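You operate a simulated robot arm through the tools that you are given. There is no shell and no other tool.

Carry out the task below with a simulated robot arm. There is one attempt and no reset: what you move stays moved.

## Task
Put things in order on the green mat of the assembly bench. At the end: the glue jar (marked "GRADE 40") from the green mat of the assembly bench stands where the red plug stood; the black socket from the green mat of the assembly bench stands on top of the white carton; the grey lamp stands where the black socket stood; the red plug from the green mat of the assembly bench stands where the grey lamp stood; whatever was shut is shut again. Leave all else as you found it, and nothing knocked over.

Only the result counts: the job must be done as asked and must still hold three seconds after the hand-in. Knocking over, shifting, dropping, spilling or breaking anything else fails it.

## Robot
A 7-joint arm with a two-finger parallel gripper, fixed in place. Base frame: the origin is at the foot of the arm, x ahead of it, y to its left, z up; the work surface is at about z = 0. Lengths are in cm, angles in degrees, forces in N, time in s.
With the tool pointing down near the work surface it reaches from about 22 to 58 cm from the base axis. Its first joint turns from -66.0 to 66.0 degrees. Payload 2.5 kg.
Tool frame: the origin (TCP) lies between the finger pads and is the grasp point; the fingertips stand 2.3 cm ahead of it; z points along the fingers, y is the line along which they close. Largest opening 9.4 cm; finger width 3.8, thickness 1; the body of the gripper, 5.4 by 9.6 cm, starts 3.9 cm behind the TCP.
Orientation is that of the tool frame in the base frame, as a unit quaternion [w, x, y, z]. With the fingers straight down and closing along the base's y, the tool's x points along the base's -x, its y along +y and its z along -z.

## Interface
- The arm moves only by the tool arm_command. Its argument "steps" is a list of rows, each a list of 7 numbers: the shift along the tool's x, y, z in mm, then the turn, a rotation vector about the tool's x, y, z in degrees, then the gripper command, from -1 (shut) to 1 (fully open), values between in proportion. In form: [[dx, dy, dz, rx, ry, rz, fingers], ...]. A call has 1 to 20 rows; each row shifts and turns the commanded pose from where the row before left it, along the tool's axes as they then stand. Each row takes 0.2 s and may step no farther than 5 cm and 8.6 degrees from the row before; otherwise, or with a gripper value out of range, the whole call is refused. Where a pose cannot be reached the arm comes as near as it can. A force on the tool above 40 N (or 10 N above the force at the start of the call, whichever is more), or a blocked arm, ends the call early, and 0.2 s more pass. Each finger travels about 10.8 cm/s and halts on what it meets, pressing with about 40 N; the grip force reading is that of the motor and also rises with nothing between the fingers. The clock runs only during rows and for 0.2 s after the last one: add rows that do not move to give the fingers time. It gives the time, the measured TCP pose, the force on the tool (base axes), the opening and the grip force at its end, in the units of the frame above (readings bear some noise), with the torque about the TCP (base axes, N m) and any sound that the robot's microphone picked up.
- Cameras (640 x 400 px; columns grow to the right, rows downward): "scene" is fixed at [13.45, -42.98, 53.65]; the picture's right is [0.67, -0.74, 0.00], its down [-0.43, -0.39, -0.81] and it looks along [0.60, 0.54, -0.58] (base axes); focal length 308 px, centre (320, 200). "wrist" rides on the gripper at [8.6, 1.6, -7.4] in the tool frame; the picture's right is [-0.18, 0.98, 0.00], its down [-0.58, -0.11, -0.81] and it looks along [-0.79, -0.15, 0.59] (tool axes); focal length 243 px, centre (320, 200). There is no depth. A picture from a camera that has moved, and an enlarged one, comes with that camera's place and axes in the base frame and with its lens. The place of the scene camera against the robot may be out by one fixed shift of up to 1.2 cm in any direction.
- snapshot(camera): a new picture of that camera. It takes no simulated time.
- close_up(camera, box): a new picture of the part [left, top, right, bottom] of that camera's present view, enlarged. It takes no simulated time.
- finish_job(): hands the job in; it is judged then, once.

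Places have to be worked out from the pictures, the camera data and where the tool is seen. Open the gripper and draw the arm clear of the work before you hand the job in, unless the task says otherwise.

The tools are called after "Emit:" as a command line: name --pt "numbers of a row" for each row, then --argument value for the rest, lists and objects as JSON in quotes. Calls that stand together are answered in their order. arm_command: Moves the arm, as the interface text tells. Its arguments: {"type":"object","properties":{"steps":{"type":"array","items":{"type":"array","items":{"type":"number"}}}},"required":["steps"]} The other tools are called the same way: snapshot (camera) takes a picture; close_up (camera, box) takes an enlarged picture of a part of a camera's view; finish_job () hands the job in.

At the start:

```text
time: 0.0
tool_pos: [44.42, 5.98, 27.23]
tool_rot: [0.0, 0.0, 1.0, 0.0]
wrist_force: [0.2, -0.3, 0.3]
torque: [0.04, 0.02, -0.03]
gripper_width: 9.41
grasp_force: 0.0
```

scene: 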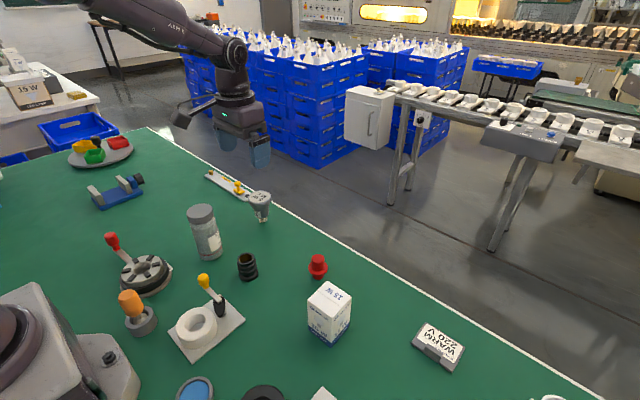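
wrist: 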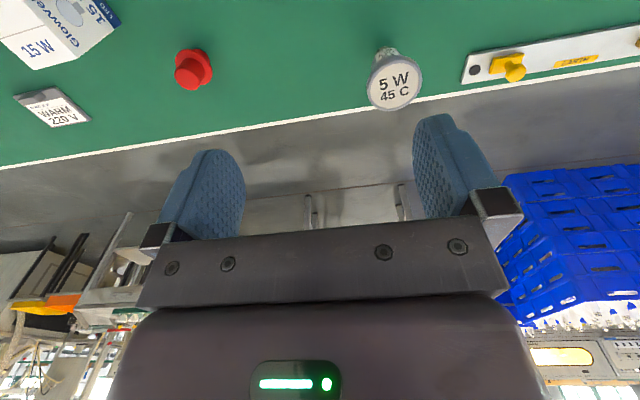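

The pictures show a bench with many things: a lamp, socket, plug, carton and jar. I begin by enlarging parts of the scene view to identify each one.

Emit:
close_up --camera "scene" --box '[160, 160, 400, 310]'

Emit:
close_up --camera "scene" --box '[0, 250, 240, 400]'

Emit:
close_up --camera "scene" --box '[240, 250, 480, 400]'

Emit:
close_up --camera "scene" --box '[0, 50, 240, 200]'

Emit:
close_up --camera "wrist" --box '[0, 0, 320, 200]'

Emit:
close_up --camera "wrist" --box '[320, 0, 640, 200]'

```text
2.67 times, centred on (280, 235) of scene
camera zoom: at [13.45, -42.98, 53.65], right [0.67, -0.74, 0.0], down [-0.43, -0.39, -0.81], along [0.6, 0.54, -0.58], focal length 822 px, centre (427, 107)
```

zoom: 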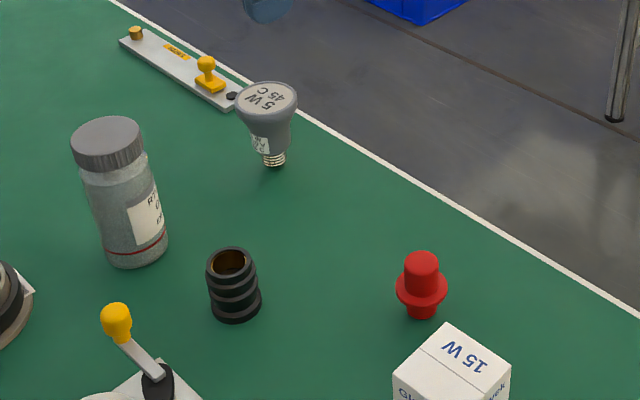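

```text
2.67 times, centred on (120, 325) of scene
camera zoom: at [13.45, -42.98, 53.65], right [0.67, -0.74, 0.0], down [-0.43, -0.39, -0.81], along [0.6, 0.54, -0.58], focal length 822 px, centre (853, -133)
```

zoom: 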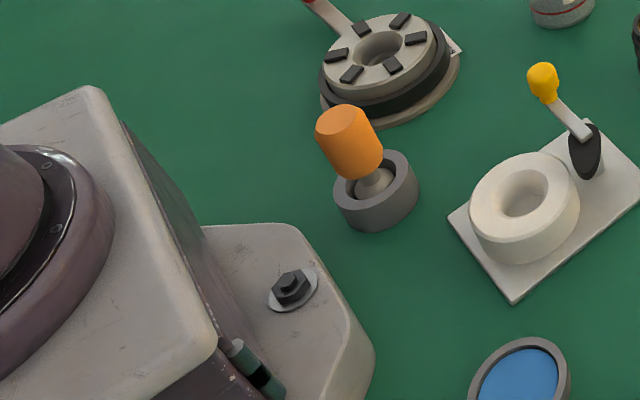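

```text
2.67 times, centred on (360, 325) of scene
camera zoom: at [13.45, -42.98, 53.65], right [0.67, -0.74, 0.0], down [-0.43, -0.39, -0.81], along [0.6, 0.54, -0.58], focal length 822 px, centre (213, -133)
```

zoom: 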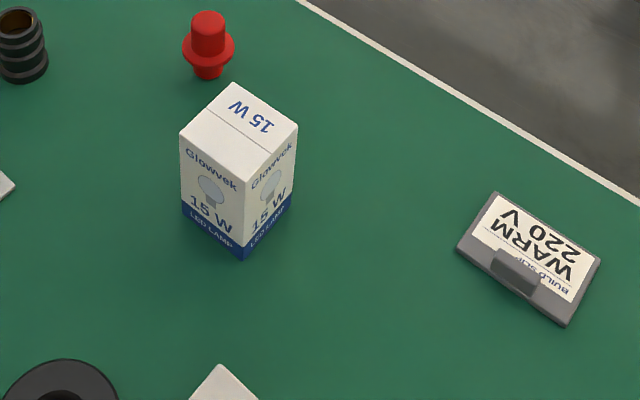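

```text
2.67 times, centred on (120, 125) of scene
camera zoom: at [13.45, -42.98, 53.65], right [0.67, -0.74, 0.0], down [-0.43, -0.39, -0.81], along [0.6, 0.54, -0.58], focal length 822 px, centre (853, 400)
```

zoom: 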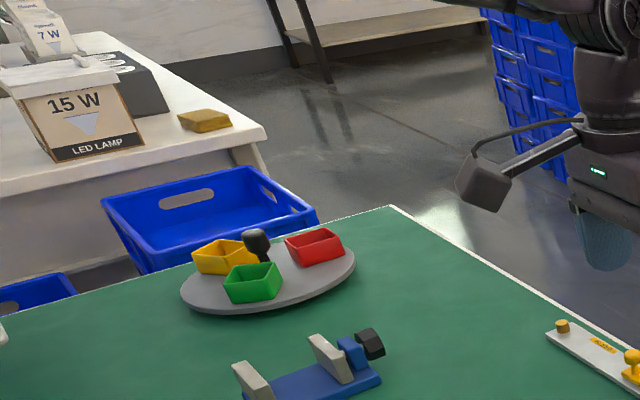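

```text
2.00 times, centred on (160, 100) of wrist
camera zoom: at [35.75, 7.47, 34.76], right [0.18, 0.98, 0.0], down [0.58, -0.11, 0.81], along [0.79, -0.15, -0.59], focal length 485 px, centre (640, 400)
```

zoom: 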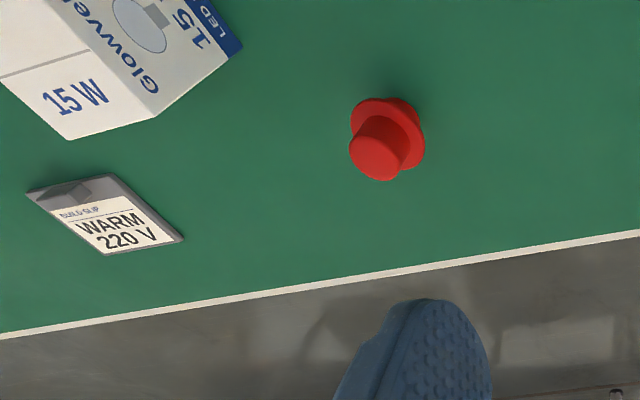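

```text
2.00 times, centred on (480, 100) of wrist
camera zoom: at [35.75, 7.47, 34.76], right [0.18, 0.98, 0.0], down [0.58, -0.11, 0.81], along [0.79, -0.15, -0.59], focal length 485 px, centre (0, 400)
```

zoom: 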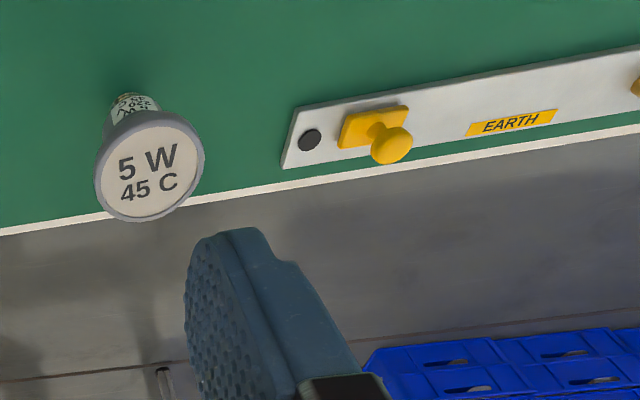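

The scene gives rough places: lamp near (51, 12), plug near (47, -11), socket near (37, 0), jar near (35, 12) and carton near (40, -22). I'll back the wrist camera off, staying high, to see the whole mat and read the jar's label.

Emit:
arm_command --pt "30 -15 -10 0 0 0 1" --pt "30 -15 -10 0 0 0 1" --pt "30 -15 -10 0 0 0 1" --pt "30 -15 -10 0 0 0 1" --pt "0 0 0 0 0 0 1" --pt "0 0 0 0 0 0 1"

```text
time: 1.4
tool_pos: [32.35, -0.14, 31.24]
tool_rot: [0.0, 0.0, 1.0, 0.0]
wrist_force: [-0.1, -0.2, -0.6]
torque: [0.04, 0.02, -0.01]
gripper_width: 9.4
grasp_force: 0.1
```

The arm is now at (32.35, -0.14, 31.24), so I take pictures from both cameras.

Emit:
snapshot --camera "wrist"

Emit:
snapshot --camera "scene"

```text
taken
camera wrist: at [23.76, 1.51, 38.76], right [0.18, 0.98, 0.0], down [0.58, -0.11, 0.81], along [0.79, -0.15, -0.59], focal length 243 px, centre (320, 200)
```

wrist: 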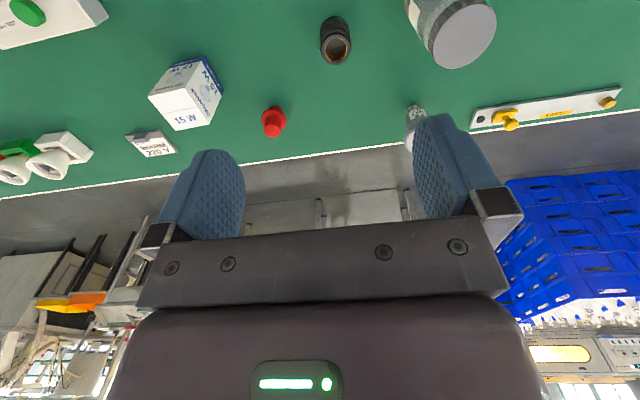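

```text
taken
```

scene: 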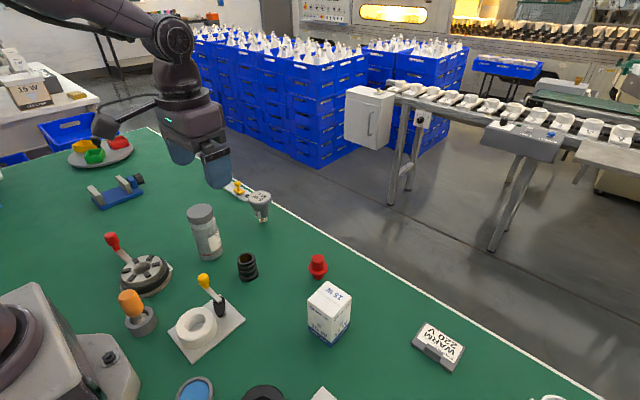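

The socket, plug, carton and jar are visible. I enlarge the jar to read its label.

Emit:
close_up --camera "scene" --box '[180, 195, 244, 270]'

Emit:
close_up --camera "wrist" --box '[300, 0, 520, 140]'

Emit:
close_up --camera "wrist" --box '[0, 0, 240, 200]'

```text
5.33 times, centred on (212, 232) of scene
camera zoom: at [13.45, -42.98, 53.65], right [0.67, -0.74, 0.0], down [-0.43, -0.39, -0.81], along [0.6, 0.54, -0.58], focal length 1645 px, centre (896, 27)
```

zoom: 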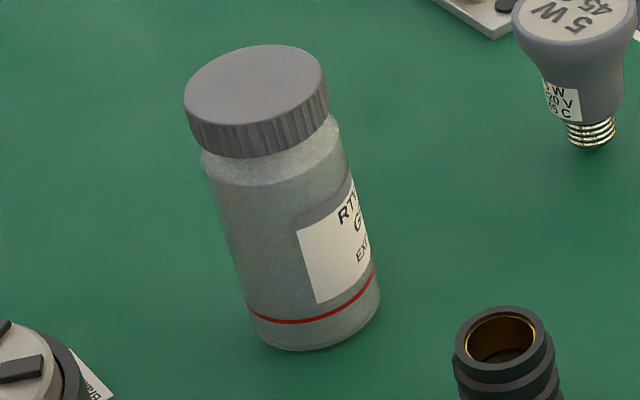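

```text
2.86 times, centred on (410, 70) of wrist
camera zoom: at [23.76, 1.51, 38.76], right [0.18, 0.98, 0.0], down [0.58, -0.11, 0.81], along [0.79, -0.15, -0.59], focal length 693 px, centre (63, 571)
```

zoom: 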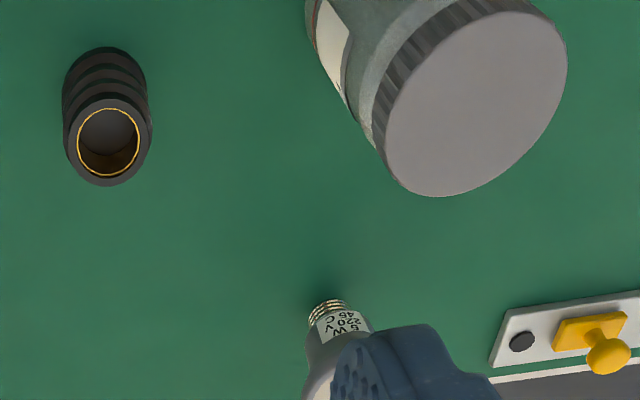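

```text
2.00 times, centred on (120, 100) of wrist
camera zoom: at [23.76, 1.51, 38.76], right [0.18, 0.98, 0.0], down [0.58, -0.11, 0.81], along [0.79, -0.15, -0.59], focal length 485 px, centre (720, 400)
```

zoom: 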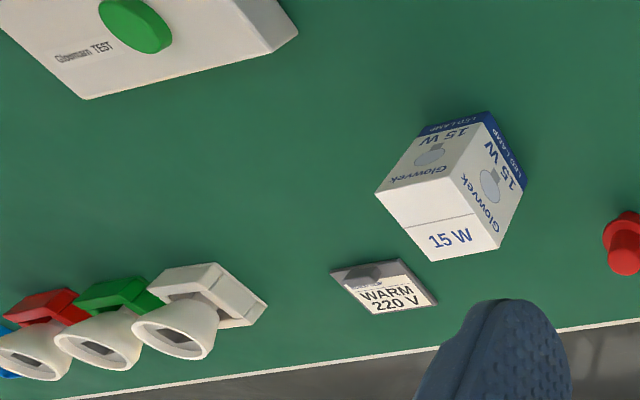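

The jar's label begins "RTV / G…", so it is the glue jar. It's the only jar in view, and I'll check the full label later. Now I zoom in on the carton and plug to measure them.

Emit:
close_up --camera "wrist" --box '[130, 40, 300, 170]'

Emit:
close_up --camera "scene" --box '[290, 240, 370, 360]'

Emit:
close_up --camera "scene" --box '[90, 220, 270, 370]'

Emit:
close_up --camera "scene" --box '[80, 60, 260, 200]'

```text
3.08 times, centred on (215, 105) of wrist
camera zoom: at [23.76, 1.51, 38.76], right [0.18, 0.98, 0.0], down [0.58, -0.11, 0.81], along [0.79, -0.15, -0.59], focal length 746 px, centre (643, 492)
```

zoom: 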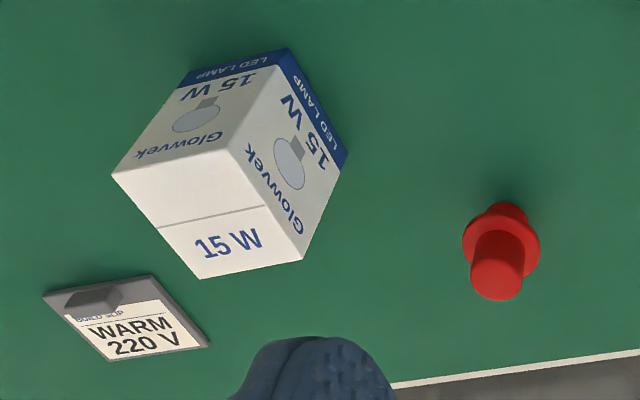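

```text
3.33 times, centred on (330, 300) of scene
camera zoom: at [13.45, -42.98, 53.65], right [0.67, -0.74, 0.0], down [-0.43, -0.39, -0.81], along [0.6, 0.54, -0.58], focal length 1028 px, centre (287, -133)
```

zoom: 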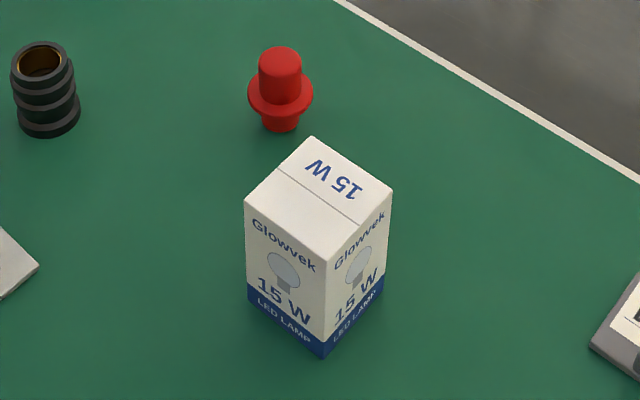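

```text
2.67 times, centred on (180, 295) of scene
camera zoom: at [13.45, -42.98, 53.65], right [0.67, -0.74, 0.0], down [-0.43, -0.39, -0.81], along [0.6, 0.54, -0.58], focal length 822 px, centre (693, -53)
```

zoom: 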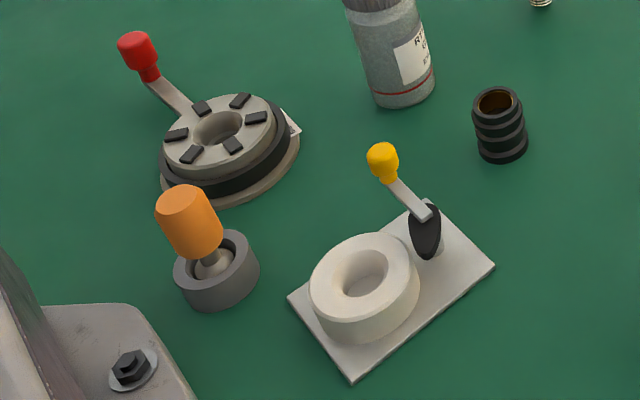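

```text
2.86 times, centred on (170, 130) of scene
camera zoom: at [13.45, -42.98, 53.65], right [0.67, -0.74, 0.0], down [-0.43, -0.39, -0.81], along [0.6, 0.54, -0.58], focal length 881 px, centre (749, 400)
```

zoom: 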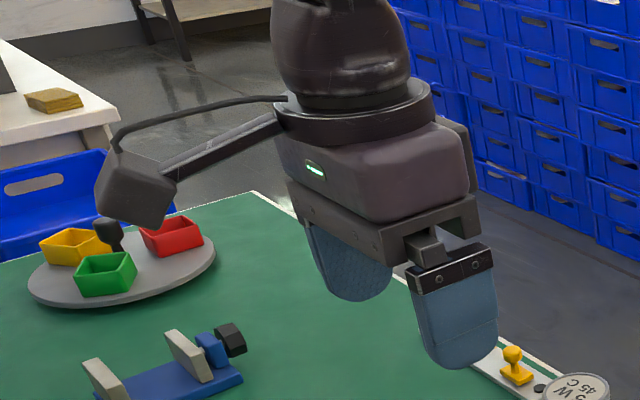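

The wrist camera sits about 5.5 cm above the TCP on the tool's +x side. Over the socket it would come close to the yellow lever, so I turn the tool -90° about its axis while still high. That swings the camera toward -y and should also show the jar's label.

Emit:
arm_command --pt "0 0 0 0 0 -8.5 1" --pt "0 0 0 0 0 -8.5 1" --pt "0 0 0 0 0 -8.5 1" --pt "0 0 0 0 0 -8.5 1" --pt "0 0 0 0 0 -8.5 1" --pt "0 0 0 0 0 -8.5 1" --pt "0 0 0 0 0 -8.5 1" --pt "0 0 0 0 0 -8.5 1" --pt "0 0 0 0 0 -8.5 1" --pt "0 0 0 0 0 -8.5 1" --pt "0 0 0 0 0 -5 1" --pt "0 0 0 0 0 0 1" --pt "0 0 0 0 0 0 1"

```text
time: 4.2
tool_pos: [32.39, -0.17, 31.13]
tool_rot: [0.0, 0.707, -0.707, -0.001]
wrist_force: [0.3, 0.5, 0.2]
torque: [0.02, 0.0, 0.0]
gripper_width: 9.43
grasp_force: 0.0
```

The turn worked and tool x now points along base -y. I look from here.

Emit:
snapshot --camera "wrist"

```text
taken
camera wrist: at [30.8, -8.83, 38.75], right [-0.98, 0.18, 0.0], down [0.11, 0.58, 0.81], along [0.15, 0.79, -0.59], focal length 243 px, centre (320, 200)
```

wrist: 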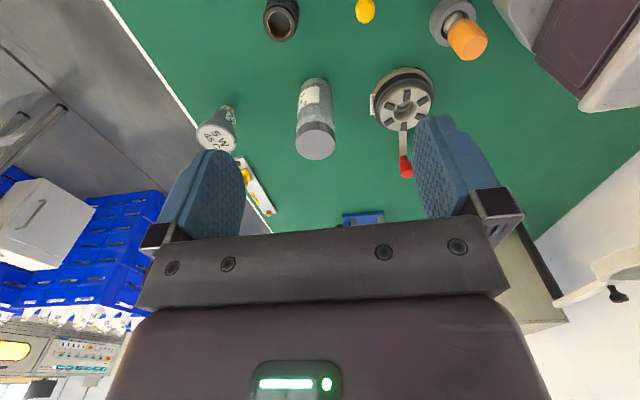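

From this side the jar's label faces the camera. I enlarge the jar, lamp and socket.

Emit:
close_up --camera "wrist" --box '[270, 60, 370, 170]'

Emit:
close_up --camera "wrist" --box '[180, 0, 340, 160]'

Emit:
close_up --camera "wrist" --box '[330, 0, 500, 190]'

```text
3.64 times, centred on (320, 115) of wrist
camera zoom: at [30.8, -8.83, 38.75], right [-0.98, 0.18, 0.0], down [0.11, 0.58, 0.81], along [0.15, 0.79, -0.59], focal length 882 px, centre (320, 509)
```

zoom: 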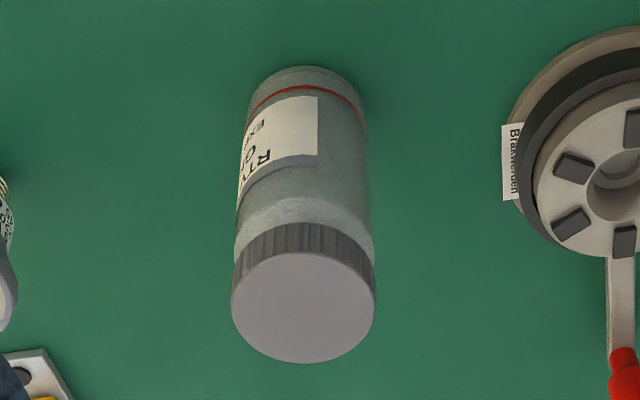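

```text
2.50 times, centred on (260, 80) of wrist
camera zoom: at [30.8, -8.83, 38.75], right [-0.98, 0.18, 0.0], down [0.11, 0.58, 0.81], along [0.15, 0.79, -0.59], focal length 606 px, centre (470, 500)
```

zoom: 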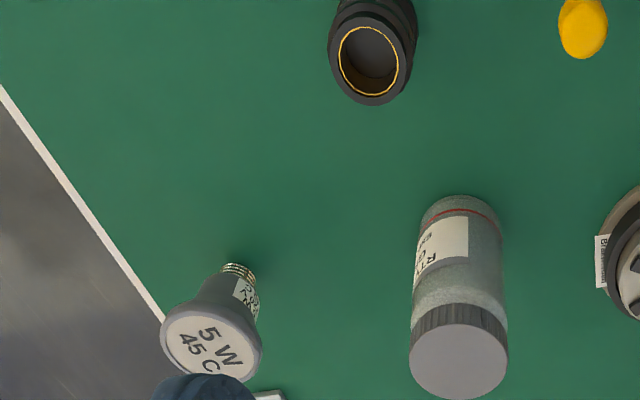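

```text
2.11 times, centred on (415, 95) of wrist
camera zoom: at [30.8, -8.83, 38.75], right [-0.98, 0.18, 0.0], down [0.11, 0.58, 0.81], along [0.15, 0.79, -0.59], focal length 511 px, centre (120, 421)
```

zoom: 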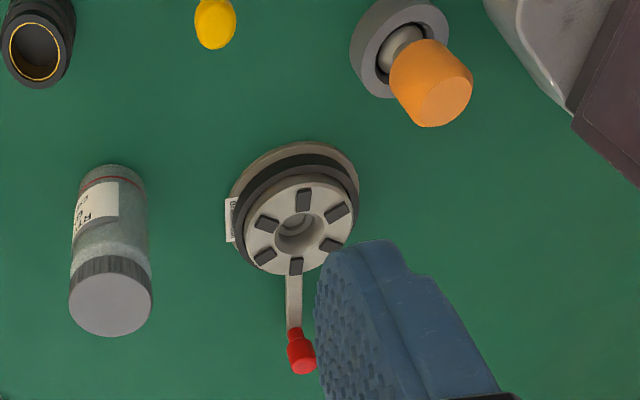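

From the two views I place the socket near (37.5, 1.05) and about 4.7 cm tall, the jar near (35.6, 13.0) and 12.9 tall, and the lamp near (51.8, 13.4). I move above the socket at z = 14 to refine this.

Emit:
arm_command --pt "-2.4 -10.3 34.2 0 0 0 1" --pt "-2.4 -10.3 34.2 0 0 0 1" --pt "-2.4 -10.3 34.2 0 0 0 1" --pt "-2.4 -10.3 34.2 0 0 0 1" --pt "-2.4 -10.3 34.2 0 0 0 1" --pt "0 0 0 0 0 0 1" --pt "0 0 0 0 0 0 1"

Emit:
snapshot --camera "wrist"

Emit:
snapshot --camera "scene"

```text
time: 5.8
tool_pos: [37.54, 1.12, 14.03]
tool_rot: [0.0, -0.707, 0.707, 0.0]
wrist_force: [0.3, -0.3, -1.0]
torque: [0.0, 0.02, -0.02]
gripper_width: 9.39
grasp_force: 0.1
```

```text
taken
camera wrist: at [35.87, -7.6, 21.59], right [-0.98, 0.18, 0.0], down [0.11, 0.58, 0.81], along [0.15, 0.79, -0.59], focal length 243 px, centre (320, 200)
```

wrist: 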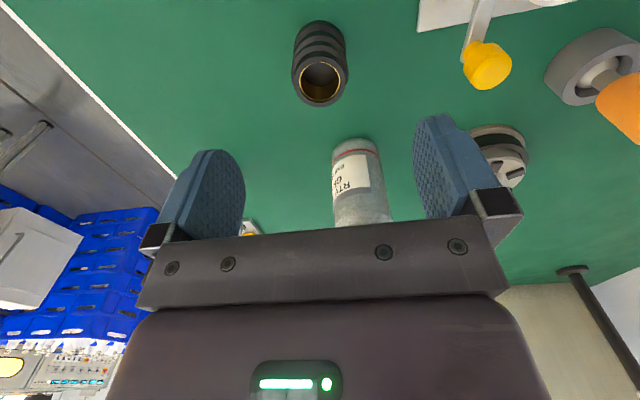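

```text
taken
```

scene: 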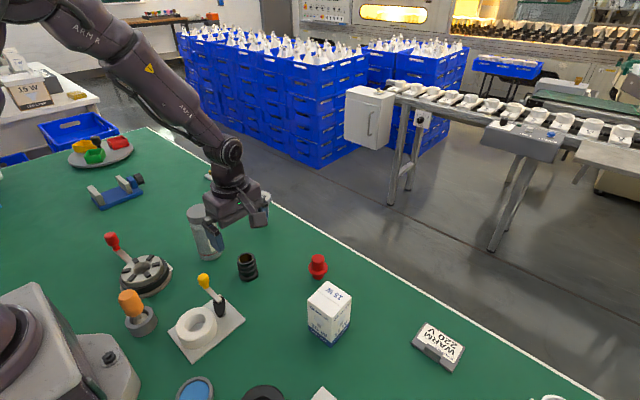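

The socket sits at column 320, centred between the fingers, at about (37.45, 1.1) with a 4 cm diameter. I descend to z ≈ 3.4 with the fingers open.

Emit:
arm_command --pt "0 0 30 0 0 0 1" --pt "0 0 30 0 0 0 1" --pt "0 0 30 0 0 0 1" --pt "0 0 16 0 0 0 1" --pt "0 0 0 0 0 0 1" --pt "0 0 0 0 0 0 1"

Emit:
snapshot --camera "wrist"

Emit:
close_up --camera "scene" --box '[140, 150, 340, 300]'

```text
time: 7.2
tool_pos: [37.47, 1.12, 3.52]
tool_rot: [-0.001, -0.707, 0.707, 0.0]
wrist_force: [1.0, 1.3, -0.4]
torque: [0.03, -0.04, 0.03]
gripper_width: 9.41
grasp_force: 0.1
```

```text
taken
camera wrist: at [35.86, -7.64, 11.03], right [-0.98, 0.18, 0.0], down [0.11, 0.58, 0.81], along [0.15, 0.79, -0.59], focal length 243 px, centre (320, 200)
```

wrist: 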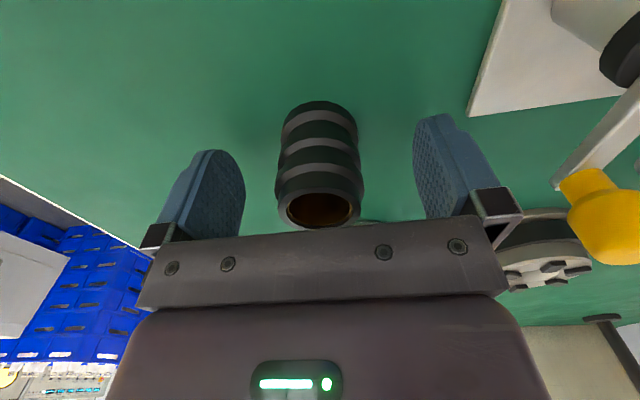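

```text
2.67 times, centred on (240, 225) of scene
camera zoom: at [13.45, -42.98, 53.65], right [0.67, -0.74, 0.0], down [-0.43, -0.39, -0.81], along [0.6, 0.54, -0.58], focal length 822 px, centre (533, 133)
```

zoom: 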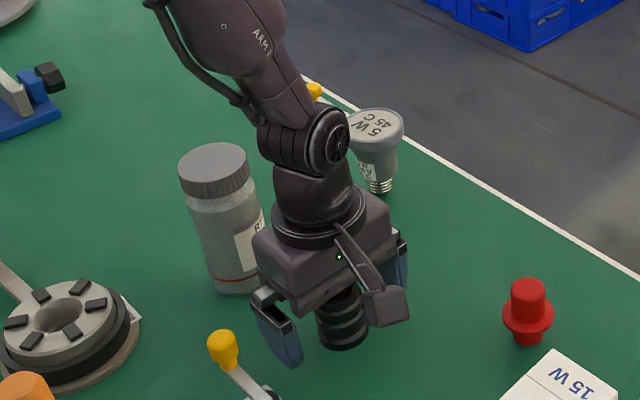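

The socket is centred between the open fingers at about (37.5, 1.0), with its top near z = 5. I close the gripper on it.

Emit:
arm_command --pt "0 0 0 0 0 0 -1" --pt "0 0 0 0 0 0 -1" --pt "0 0 0 0 0 0 -1" --pt "0 0 0 0 0 0 -1"

```text
time: 8.2
tool_pos: [37.52, 1.02, 3.53]
tool_rot: [0.0, 0.708, -0.707, 0.0]
wrist_force: [-0.5, 0.4, -0.5]
torque: [0.02, 0.0, 0.03]
gripper_width: 3.87
grasp_force: 40.4
```

The grip holds at 3.87 cm and 40 N. Triangulating the carton's top gives corners at about x 36.8–42.35, y -23.9 to -18.3 and a height near 9.0. I lift straight up and carry the socket over the carton at height.

Emit:
arm_command --pt "0 0 -20 0 0 0 -1" --pt "0 0 -40 0 0 0 -1" --pt "0 0 -40 0 0 0 -1" --pt "0 0 -40 0 0 0 -1" --pt "0 0 -30 0 0 0 -1" --pt "30 -4 0 0 0 0 -1" --pt "40 -4 0 0 0 0 -1" --pt "40 -4 0 0 0 0 -1" --pt "40 -4 0 0 0 0 -1" --pt "40 -4 0 0 0 0 -1" --pt "31 -0.5 0 0 0 0 -1" --pt "0 0 0 0 0 0 -1" --pt "0 0 0 0 0 0 -1"

Emit:
snapshot --camera "wrist"

Emit:
snapshot --camera "scene"

```text
time: 11.0
tool_pos: [39.64, -21.11, 20.64]
tool_rot: [-0.001, 0.707, -0.707, -0.001]
wrist_force: [0.8, 0.4, 0.4]
torque: [0.05, 0.04, -0.02]
gripper_width: 0.0
grasp_force: 40.1
```

```text
taken
camera wrist: at [38.05, -29.74, 28.05], right [-0.98, 0.18, 0.0], down [0.11, 0.58, 0.81], along [0.15, 0.79, -0.59], focal length 243 px, centre (320, 200)
```

wrist: 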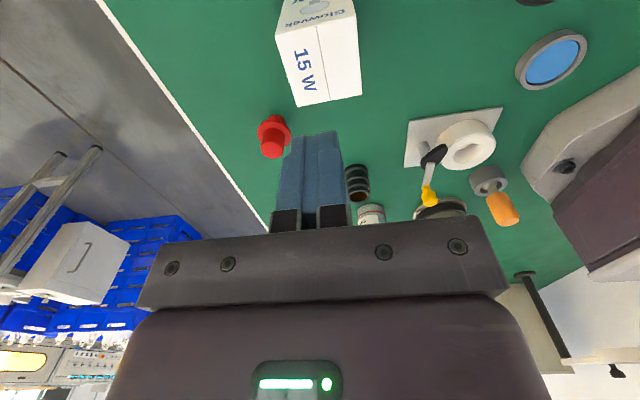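

```text
taken
```

scene: 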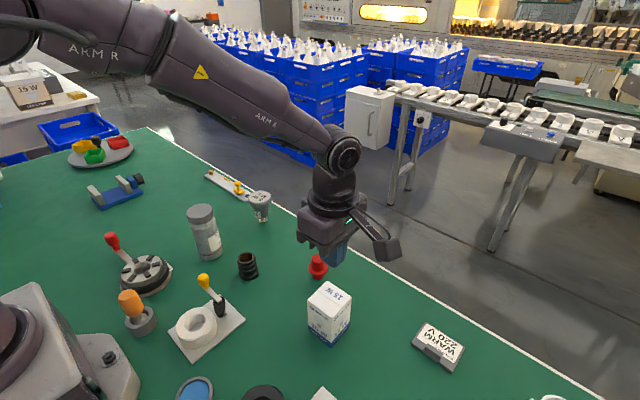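

The gripper is empty (width 0.0), so the socket slipped out at the start of the lift. It seems to be still standing near where it was. I check its state closely.

Emit:
close_up --camera "scene" --box '[160, 160, 400, 310]'

Emit:
close_up --camera "wrist" --box '[240, 0, 400, 110]'

Emit:
close_up --camera "scene" --box '[220, 240, 280, 290]'

```text
2.67 times, centred on (280, 235) of scene
camera zoom: at [13.45, -42.98, 53.65], right [0.67, -0.74, 0.0], down [-0.43, -0.39, -0.81], along [0.6, 0.54, -0.58], focal length 822 px, centre (427, 107)
```

zoom: 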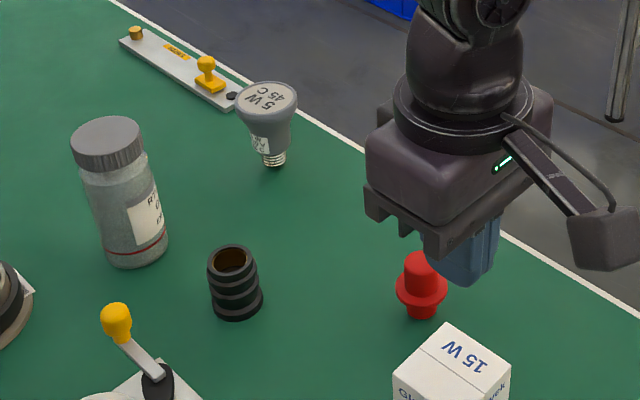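

```text
3.64 times, centred on (320, 55) of wrist
camera zoom: at [38.05, -29.74, 28.05], right [-0.98, 0.18, 0.0], down [0.11, 0.58, 0.81], along [0.15, 0.79, -0.59], focal length 882 px, centre (320, 727)
```

zoom: 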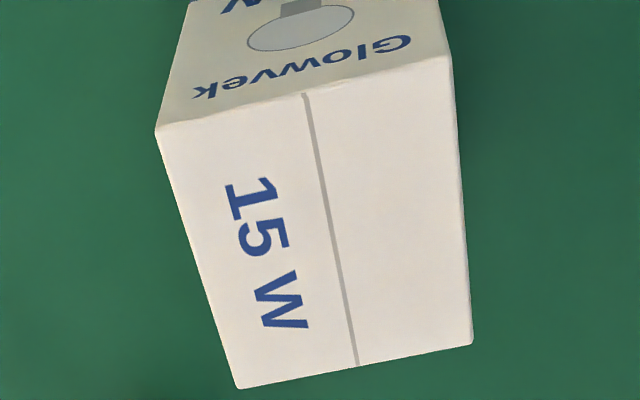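

```text
8.00 times, centred on (250, 265) of scene
camera zoom: at [13.45, -42.98, 53.65], right [0.67, -0.74, 0.0], down [-0.43, -0.39, -0.81], along [0.6, 0.54, -0.58], focal length 2467 px, centre (880, -320)
```

zoom: 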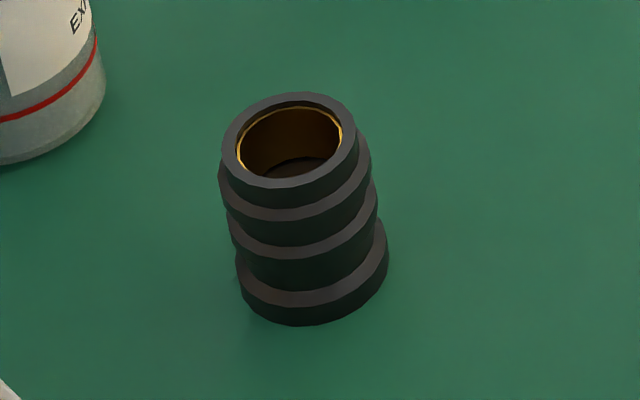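

The socket is upright and within about 1 mm of its old place, and this view again puts the carton's top centre at (39.5, -20.95) with height 9.0. I go back over the socket with the gripper open and will grip lower and lift slowly.

Emit:
arm_command --pt "-36 3.5 0 0 0 0 1" --pt "-37 3.5 0 0 0 0 1" --pt "-37 3.5 0 0 0 0 1" --pt "-37 3.5 0 0 0 0 1" --pt "-37 3.5 0 0 0 0 1" --pt "-37 3.5 0 0 0 0 1" --pt "0 0 35 0 0 0 1" --pt "0 0 35 0 0 0 1" --pt "0 0 0 0 0 0 1" --pt "0 0 0 0 0 0 1"

Emit:
snapshot --camera "wrist"

Emit:
close_up --camera "wrist" --box '[280, 0, 400, 110]'

```text
time: 13.2
tool_pos: [37.5, 1.04, 13.41]
tool_rot: [0.0, 0.707, -0.707, 0.0]
wrist_force: [-0.3, 0.9, 0.2]
torque: [-0.01, -0.02, -0.01]
gripper_width: 9.42
grasp_force: 0.1
```

```text
taken
camera wrist: at [35.84, -7.65, 21.03], right [-0.98, 0.18, 0.0], down [0.11, 0.58, 0.81], along [0.15, 0.79, -0.59], focal length 243 px, centre (320, 200)
```

wrist: 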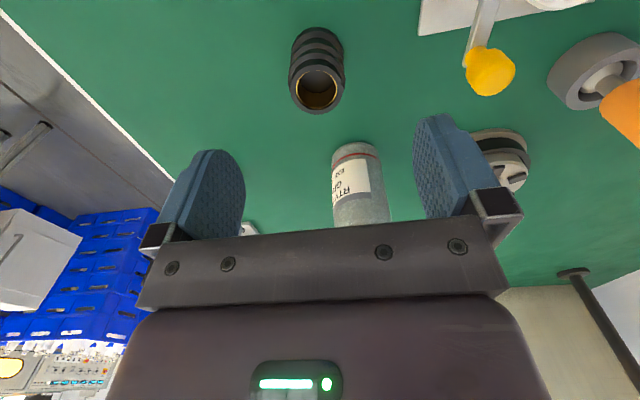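

```text
3.64 times, centred on (340, 55) of wrist
camera zoom: at [35.84, -7.65, 21.03], right [-0.98, 0.18, 0.0], down [0.11, 0.58, 0.81], along [0.15, 0.79, -0.59], focal length 882 px, centre (247, 727)
```

zoom: 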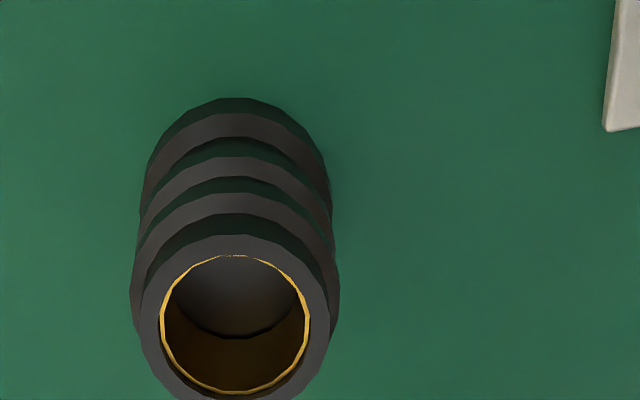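

The socket is now at about (37.65, 1.1). I shift 1.5 mm, go down to z ≈ 2.8 and close, giving the grip time to settle.

Emit:
arm_command --pt "0 -1.5 30 0 0 0 1" --pt "0 0 30 0 0 0 1" --pt "0 0 30 0 0 0 1" --pt "0 0 10 0 0 0 1" --pt "0 0 6 0 0 0 1" --pt "0 0 0 0 0 0 1" --pt "0 0 0 0 0 0 -1" --pt "0 0 0 0 0 0 -1" --pt "0 0 0 0 0 0 -1" --pt "0 0 0 0 0 0 -1" --pt "0 0 0 0 0 0 -1" --pt "0 0 0 0 0 0 -1"

Emit:
snapshot --camera "wrist"

```text
time: 15.8
tool_pos: [37.67, 0.99, 2.85]
tool_rot: [0.0, 0.707, -0.707, 0.0]
wrist_force: [-1.0, 0.1, -0.1]
torque: [0.01, 0.01, 0.01]
gripper_width: 3.96
grasp_force: 39.6
```

```text
taken
camera wrist: at [36.0, -7.64, 10.43], right [-0.98, 0.18, 0.0], down [0.11, 0.58, 0.81], along [0.15, 0.79, -0.59], focal length 243 px, centre (320, 200)
```

wrist: 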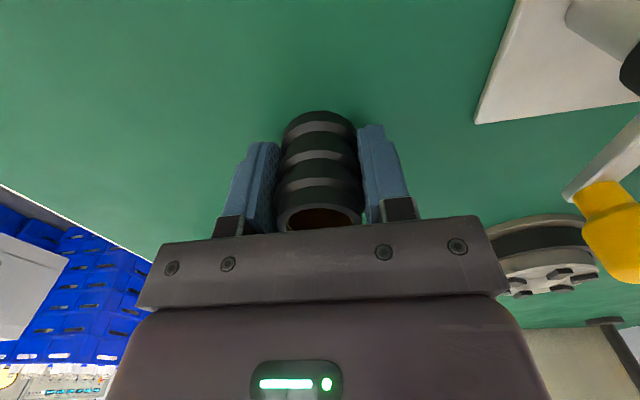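

The fingers hold the socket at 3.96 cm and 40 N, covering most of its height. I lift slowly by 1 cm and read the force.

Emit:
arm_command --pt "0 0 -1 0 0 0 -1" --pt "0 0 -1 0 0 0 -1" --pt "0 0 -2 0 0 0 -1" --pt "0 0 -2 0 0 0 -1" --pt "0 0 -2 0 0 0 -1" --pt "0 0 -2 0 0 0 -1" --pt "0 0 0 0 0 0 -1"

Emit:
snapshot --camera "wrist"

Emit:
close_up --camera "scene" --box '[180, 170, 320, 300]'

```text
time: 17.4
tool_pos: [37.62, 1.07, 3.89]
tool_rot: [0.0, 0.707, -0.707, 0.0]
wrist_force: [-0.1, -0.3, 1.3]
torque: [-0.03, 0.02, 0.02]
gripper_width: 3.94
grasp_force: 40.1
```

```text
taken
camera wrist: at [36.01, -7.62, 11.46], right [-0.98, 0.18, 0.0], down [0.11, 0.58, 0.81], along [0.15, 0.79, -0.59], focal length 243 px, centre (320, 200)
```

wrist: 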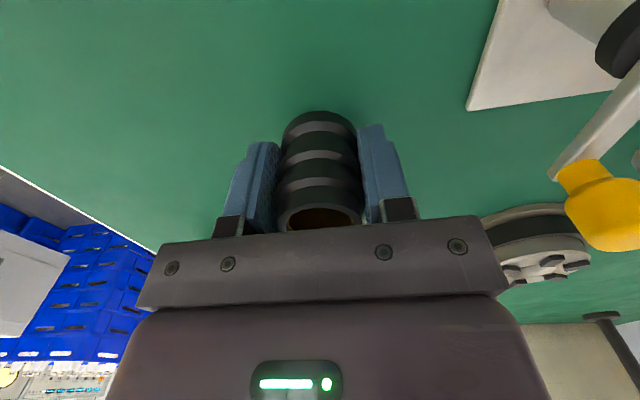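

```text
3.08 times, centred on (250, 235) of scene
camera zoom: at [13.45, -42.98, 53.65], right [0.67, -0.74, 0.0], down [-0.43, -0.39, -0.81], along [0.6, 0.54, -0.58], focal length 949 px, centre (535, 92)
```

zoom: 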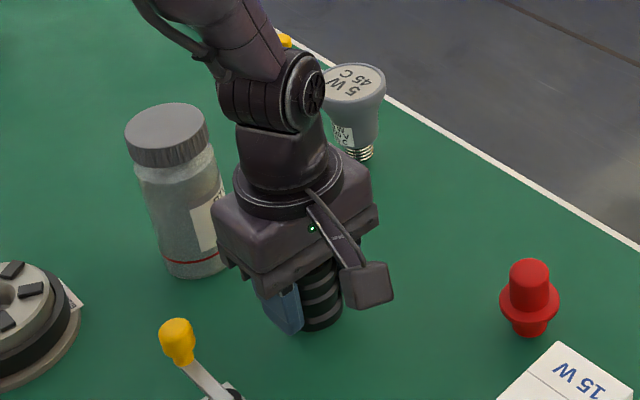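

The socket rises with the fingers. I continue lifting at a moderate pace and check again.

Emit:
arm_command --pt "0 0 -4 0 0 0 -1" --pt "0 0 -7 0 0 0 -1" --pt "0 0 -10 0 0 0 -1" --pt "0 0 -10 0 0 0 -1" --pt "0 0 -10 0 0 0 -1" --pt "0 0 -10 0 0 0 -1" --pt "0 0 -10 0 0 0 -1" --pt "0 0 -10 0 0 0 -1" --pt "0 0 -10 0 0 0 -1" --pt "0 0 -10 0 0 0 -1" --pt "0 0 -10 0 0 0 -1" --pt "0 0 -10 0 0 0 -1" --pt "0 0 -10 0 0 0 -1" --pt "0 0 -10 0 0 0 -1" --pt "0 0 -7 0 0 0 -1" --pt "0 0 -4 0 0 0 -1" --pt "0 0 0 0 0 0 -1"

Emit:
snapshot --camera "wrist"

```text
time: 21.0
tool_pos: [37.82, 0.97, 18.21]
tool_rot: [0.0, -0.707, 0.707, 0.001]
wrist_force: [0.0, -0.2, -0.9]
torque: [0.01, -0.03, 0.0]
gripper_width: 3.92
grasp_force: 40.3
```

```text
taken
camera wrist: at [36.03, -7.6, 25.71], right [-0.98, 0.18, 0.0], down [0.11, 0.58, 0.81], along [0.15, 0.79, -0.59], focal length 243 px, centre (320, 200)
```

wrist: 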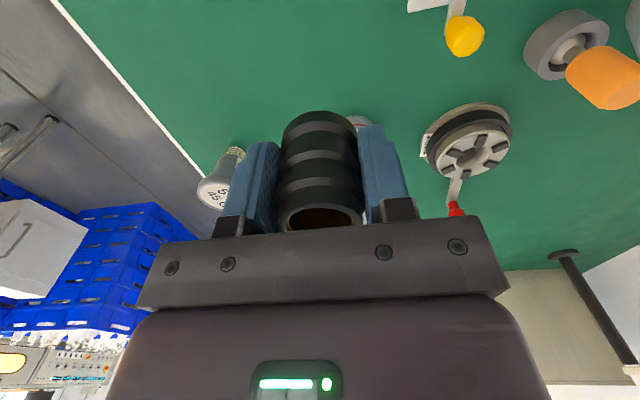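

The socket is firmly held, with its bottom near z = 15.4. I carry it over to the carton's centre at (39.5, -20.95) at a moderate pace.

Emit:
arm_command --pt "8 -0.7 0 0 0 0 -1" --pt "14 -1.2 0 0 0 0 -1" --pt "18 -1.5 0 0 0 0 -1" --pt "18 -1.5 0 0 0 0 -1" --pt "18 -1.5 0 0 0 0 -1" --pt "18 -1.5 0 0 0 0 -1" --pt "18 -1.5 0 0 0 0 -1" --pt "18 -1.5 0 0 0 0 -1" --pt "18 -1.5 0 0 0 0 -1" --pt "18 -1.5 0 0 0 0 -1" --pt "18 -1.5 0 0 0 0 -1" --pt "14 -1.2 0 0 0 0 -1" --pt "12 -1 0 0 0 0 -1" --pt "7 -0.6 0 0 0 0 -1" --pt "3 -0.3 0 0 0 0 -1" --pt "0 0 0 0 0 0 -1" --pt "0 0 0 0 0 0 -1"

Emit:
snapshot --camera "wrist"

Emit:
close_up --camera "scene" --box '[260, 180, 420, 350]'

```text
time: 24.6
tool_pos: [39.5, -20.95, 18.11]
tool_rot: [0.0, 0.707, -0.707, 0.0]
wrist_force: [-0.5, -0.1, -1.2]
torque: [0.0, 0.01, -0.02]
gripper_width: 3.91
grasp_force: 40.0
```

```text
taken
camera wrist: at [37.88, -29.59, 25.64], right [-0.98, 0.18, 0.0], down [0.11, 0.58, 0.81], along [0.15, 0.79, -0.59], focal length 243 px, centre (320, 200)
```

wrist: 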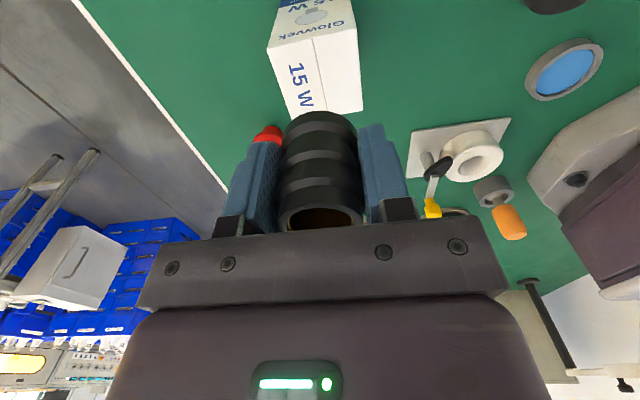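

```text
2.35 times, centred on (340, 265) of scene
camera zoom: at [13.45, -42.98, 53.65], right [0.67, -0.74, 0.0], down [-0.43, -0.39, -0.81], along [0.6, 0.54, -0.58], focal length 726 px, centre (273, 47)
```

zoom: 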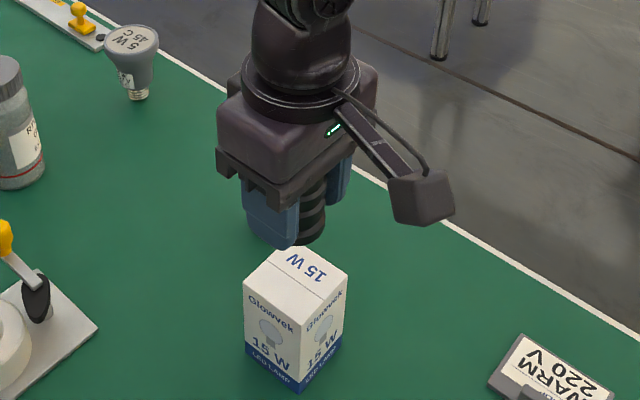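

The socket is over the carton. I lower it by 5.2 cm and then look before the last centimetre.

Emit:
arm_command --pt "0 0 5 0 0 0 -1" --pt "0 0 10 0 0 0 -1" --pt "0 0 10 0 0 0 -1" --pt "0 0 10 0 0 0 -1" --pt "0 0 10 0 0 0 -1" --pt "0 0 7 0 0 0 -1" --pt "0 0 0 0 0 0 -1" --pt "0 0 0 0 0 0 -1"

Emit:
snapshot --camera "wrist"

Emit:
close_up --camera "scene" --box '[280, 220, 380, 350]'

```text
time: 26.4
tool_pos: [39.41, -20.98, 12.85]
tool_rot: [0.001, 0.708, -0.707, 0.0]
wrist_force: [0.8, -0.2, -1.0]
torque: [0.0, -0.01, -0.01]
gripper_width: 3.91
grasp_force: 40.5
```

```text
taken
camera wrist: at [37.86, -29.62, 20.43], right [-0.98, 0.18, 0.0], down [0.11, 0.58, 0.81], along [0.15, 0.79, -0.59], focal length 243 px, centre (320, 200)
```

wrist: 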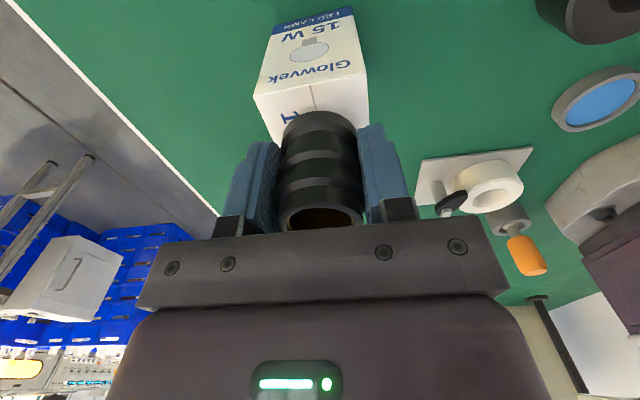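

```text
3.08 times, centred on (330, 285) of scene
camera zoom: at [13.45, -42.98, 53.65], right [0.67, -0.74, 0.0], down [-0.43, -0.39, -0.81], along [0.6, 0.54, -0.58], focal length 949 px, centre (289, -62)
```

zoom: 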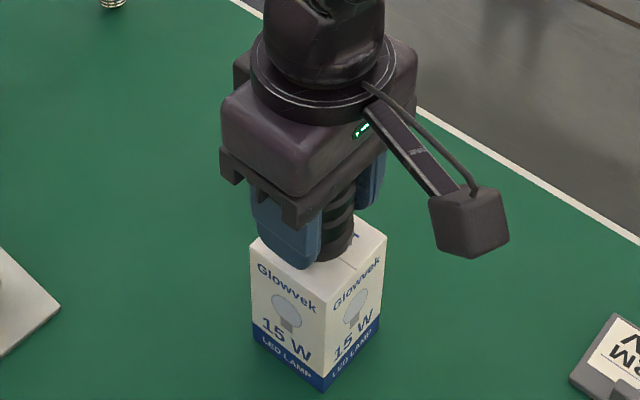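

The carton's top measures about z = 9.1, so contact should come near TCP z = 11.95. I lower in small steps and watch the force.

Emit:
arm_command --pt "0 0 3 0 0 0 -1" --pt "0 0 2 0 0 0 -1" --pt "0 0 1 0 0 0 -1" --pt "0 0 1 0 0 0 -1" --pt "0 0 0 0 0 0 -1"

Emit:
close_up --camera "scene" --box '[300, 240, 370, 320]'

```text
time: 27.6
tool_pos: [39.42, -20.98, 12.25]
tool_rot: [0.0, 0.707, -0.707, 0.0]
wrist_force: [-0.7, 0.4, -1.1]
torque: [0.03, -0.02, -0.02]
gripper_width: 3.9
grasp_force: 40.5
```

```text
5.00 times, centred on (335, 280) of scene
camera zoom: at [13.45, -42.98, 53.65], right [0.67, -0.74, 0.0], down [-0.43, -0.39, -0.81], along [0.6, 0.54, -0.58], focal length 1542 px, centre (245, -200)
```

zoom: 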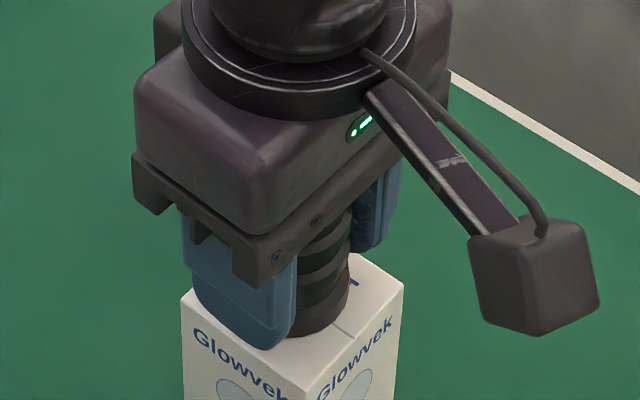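

There's no contact yet, with fz still at -1.1 N. I go down a few more millimetres.

Emit:
arm_command --pt "0 0 1 0 0 0 -1" --pt "0 0 1 0 0 0 -1" --pt "0 0 0.5 0 0 0 -1" --pt "0 0 0 0 0 0 -1"

```text
time: 28.6
tool_pos: [39.67, -20.98, 12.07]
tool_rot: [0.0, -0.707, 0.707, -0.001]
wrist_force: [-1.6, 0.8, 9.3]
torque: [0.04, 0.07, -0.01]
gripper_width: 3.92
grasp_force: 40.2
```

Contact: fz rose to 9.3 N. I ease off half a millimetre, open the fingers, then rise slowly.

Emit:
arm_command --pt "0 0 -0.5 0 0 0 -1" --pt "0 0 0 0 0 0 -0.1" --pt "0 0 0 0 0 0 0.1" --pt "0 0 0 0 0 0 0.4" --pt "0 0 0 0 0 0 0.4" --pt "0 0 -5 0 0 0 0.4" --pt "0 0 -10 0 0 0 0.4" --pt "0 0 -20 0 0 0 0.4" --pt "0 0 -30 0 0 0 0.4" --pt "0 0 -30 0 0 0 0.4" --pt "0 0 -30 0 0 0 0.4" --pt "0 0 0 0 0 0 0.4"

Emit:
snapshot --camera "wrist"

Emit:
snapshot --camera "scene"

```text
time: 31.2
tool_pos: [39.53, -20.87, 24.54]
tool_rot: [0.0, 0.707, -0.707, 0.0]
wrist_force: [0.3, -0.1, -0.7]
torque: [0.0, 0.0, 0.02]
gripper_width: 6.58
grasp_force: 0.1
```

```text
taken
camera wrist: at [37.87, -29.62, 32.08], right [-0.98, 0.18, 0.0], down [0.11, 0.58, 0.81], along [0.15, 0.79, -0.59], focal length 243 px, centre (320, 200)
```

wrist: 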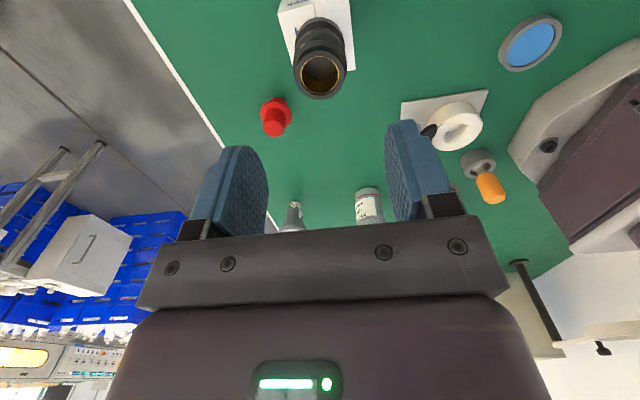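

```text
taken
```

scene: 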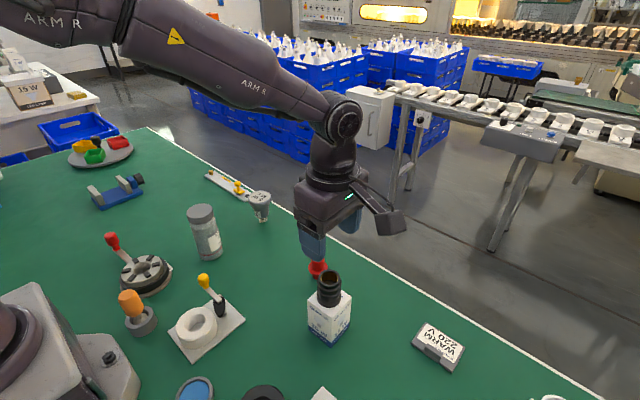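

The socket stands on the carton. Next comes the lamp, so I move above it at about (51.8, 13.4), z ≈ 19, to measure it.

Emit:
arm_command --pt "-20 -7 0 0 0 0 1" --pt "-36 -13 -5 0 0 0 1" --pt "-36 -13 0 0 0 0 1" --pt "-36 -13 0 0 0 0 1" --pt "-36 -13 0 0 0 0 1" --pt "-36 -13 0 0 0 0 1" --pt "-36 -13 0 0 0 0 1" --pt "-36 -13 0 0 0 0 1" --pt "-36 -13 0 0 0 0 1" --pt "-35.5 -12 0 0 0 0 1" --pt "0 0 30 0 0 0 1" --pt "0 0 30 0 0 0 1" --pt "0 0 0 0 0 0 1" --pt "0 0 0 0 0 0 1"

Emit:
snapshot --camera "wrist"

Emit:
close_up --camera "wrist" --box '[250, 0, 400, 120]'

```text
time: 34.2
tool_pos: [51.72, 13.39, 19.01]
tool_rot: [0.0, -0.706, 0.708, -0.001]
wrist_force: [-0.3, 0.2, -0.9]
torque: [0.01, -0.06, 0.0]
gripper_width: 9.4
grasp_force: 0.0
```

```text
taken
camera wrist: at [50.19, 4.7, 26.59], right [-0.98, 0.18, 0.0], down [0.11, 0.58, 0.81], along [0.15, 0.79, -0.59], focal length 243 px, centre (320, 200)
```

wrist: 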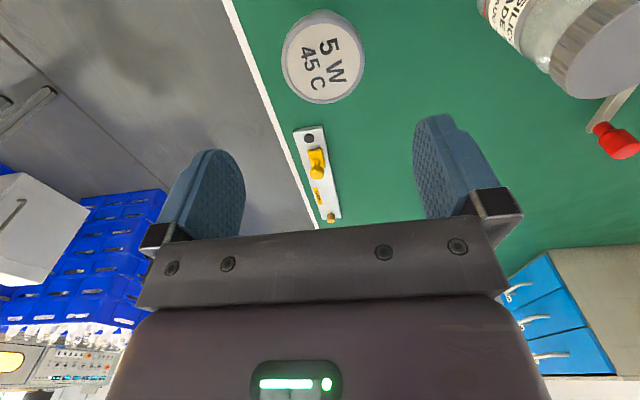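

```text
3.33 times, centred on (325, 60) of wrist
camera zoom: at [50.19, 4.7, 26.59], right [-0.98, 0.18, 0.0], down [0.11, 0.58, 0.81], along [0.15, 0.79, -0.59], focal length 809 px, centre (303, 667)
```

zoom: 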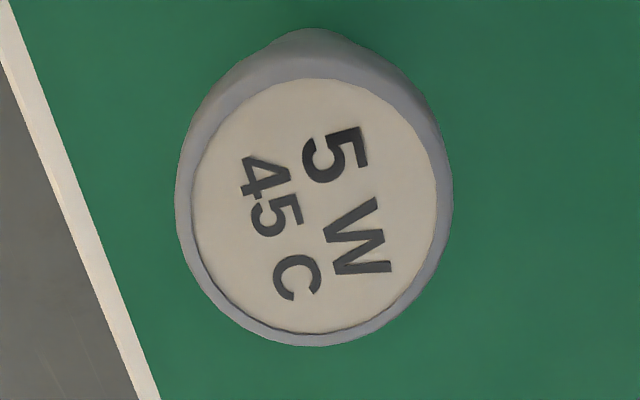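

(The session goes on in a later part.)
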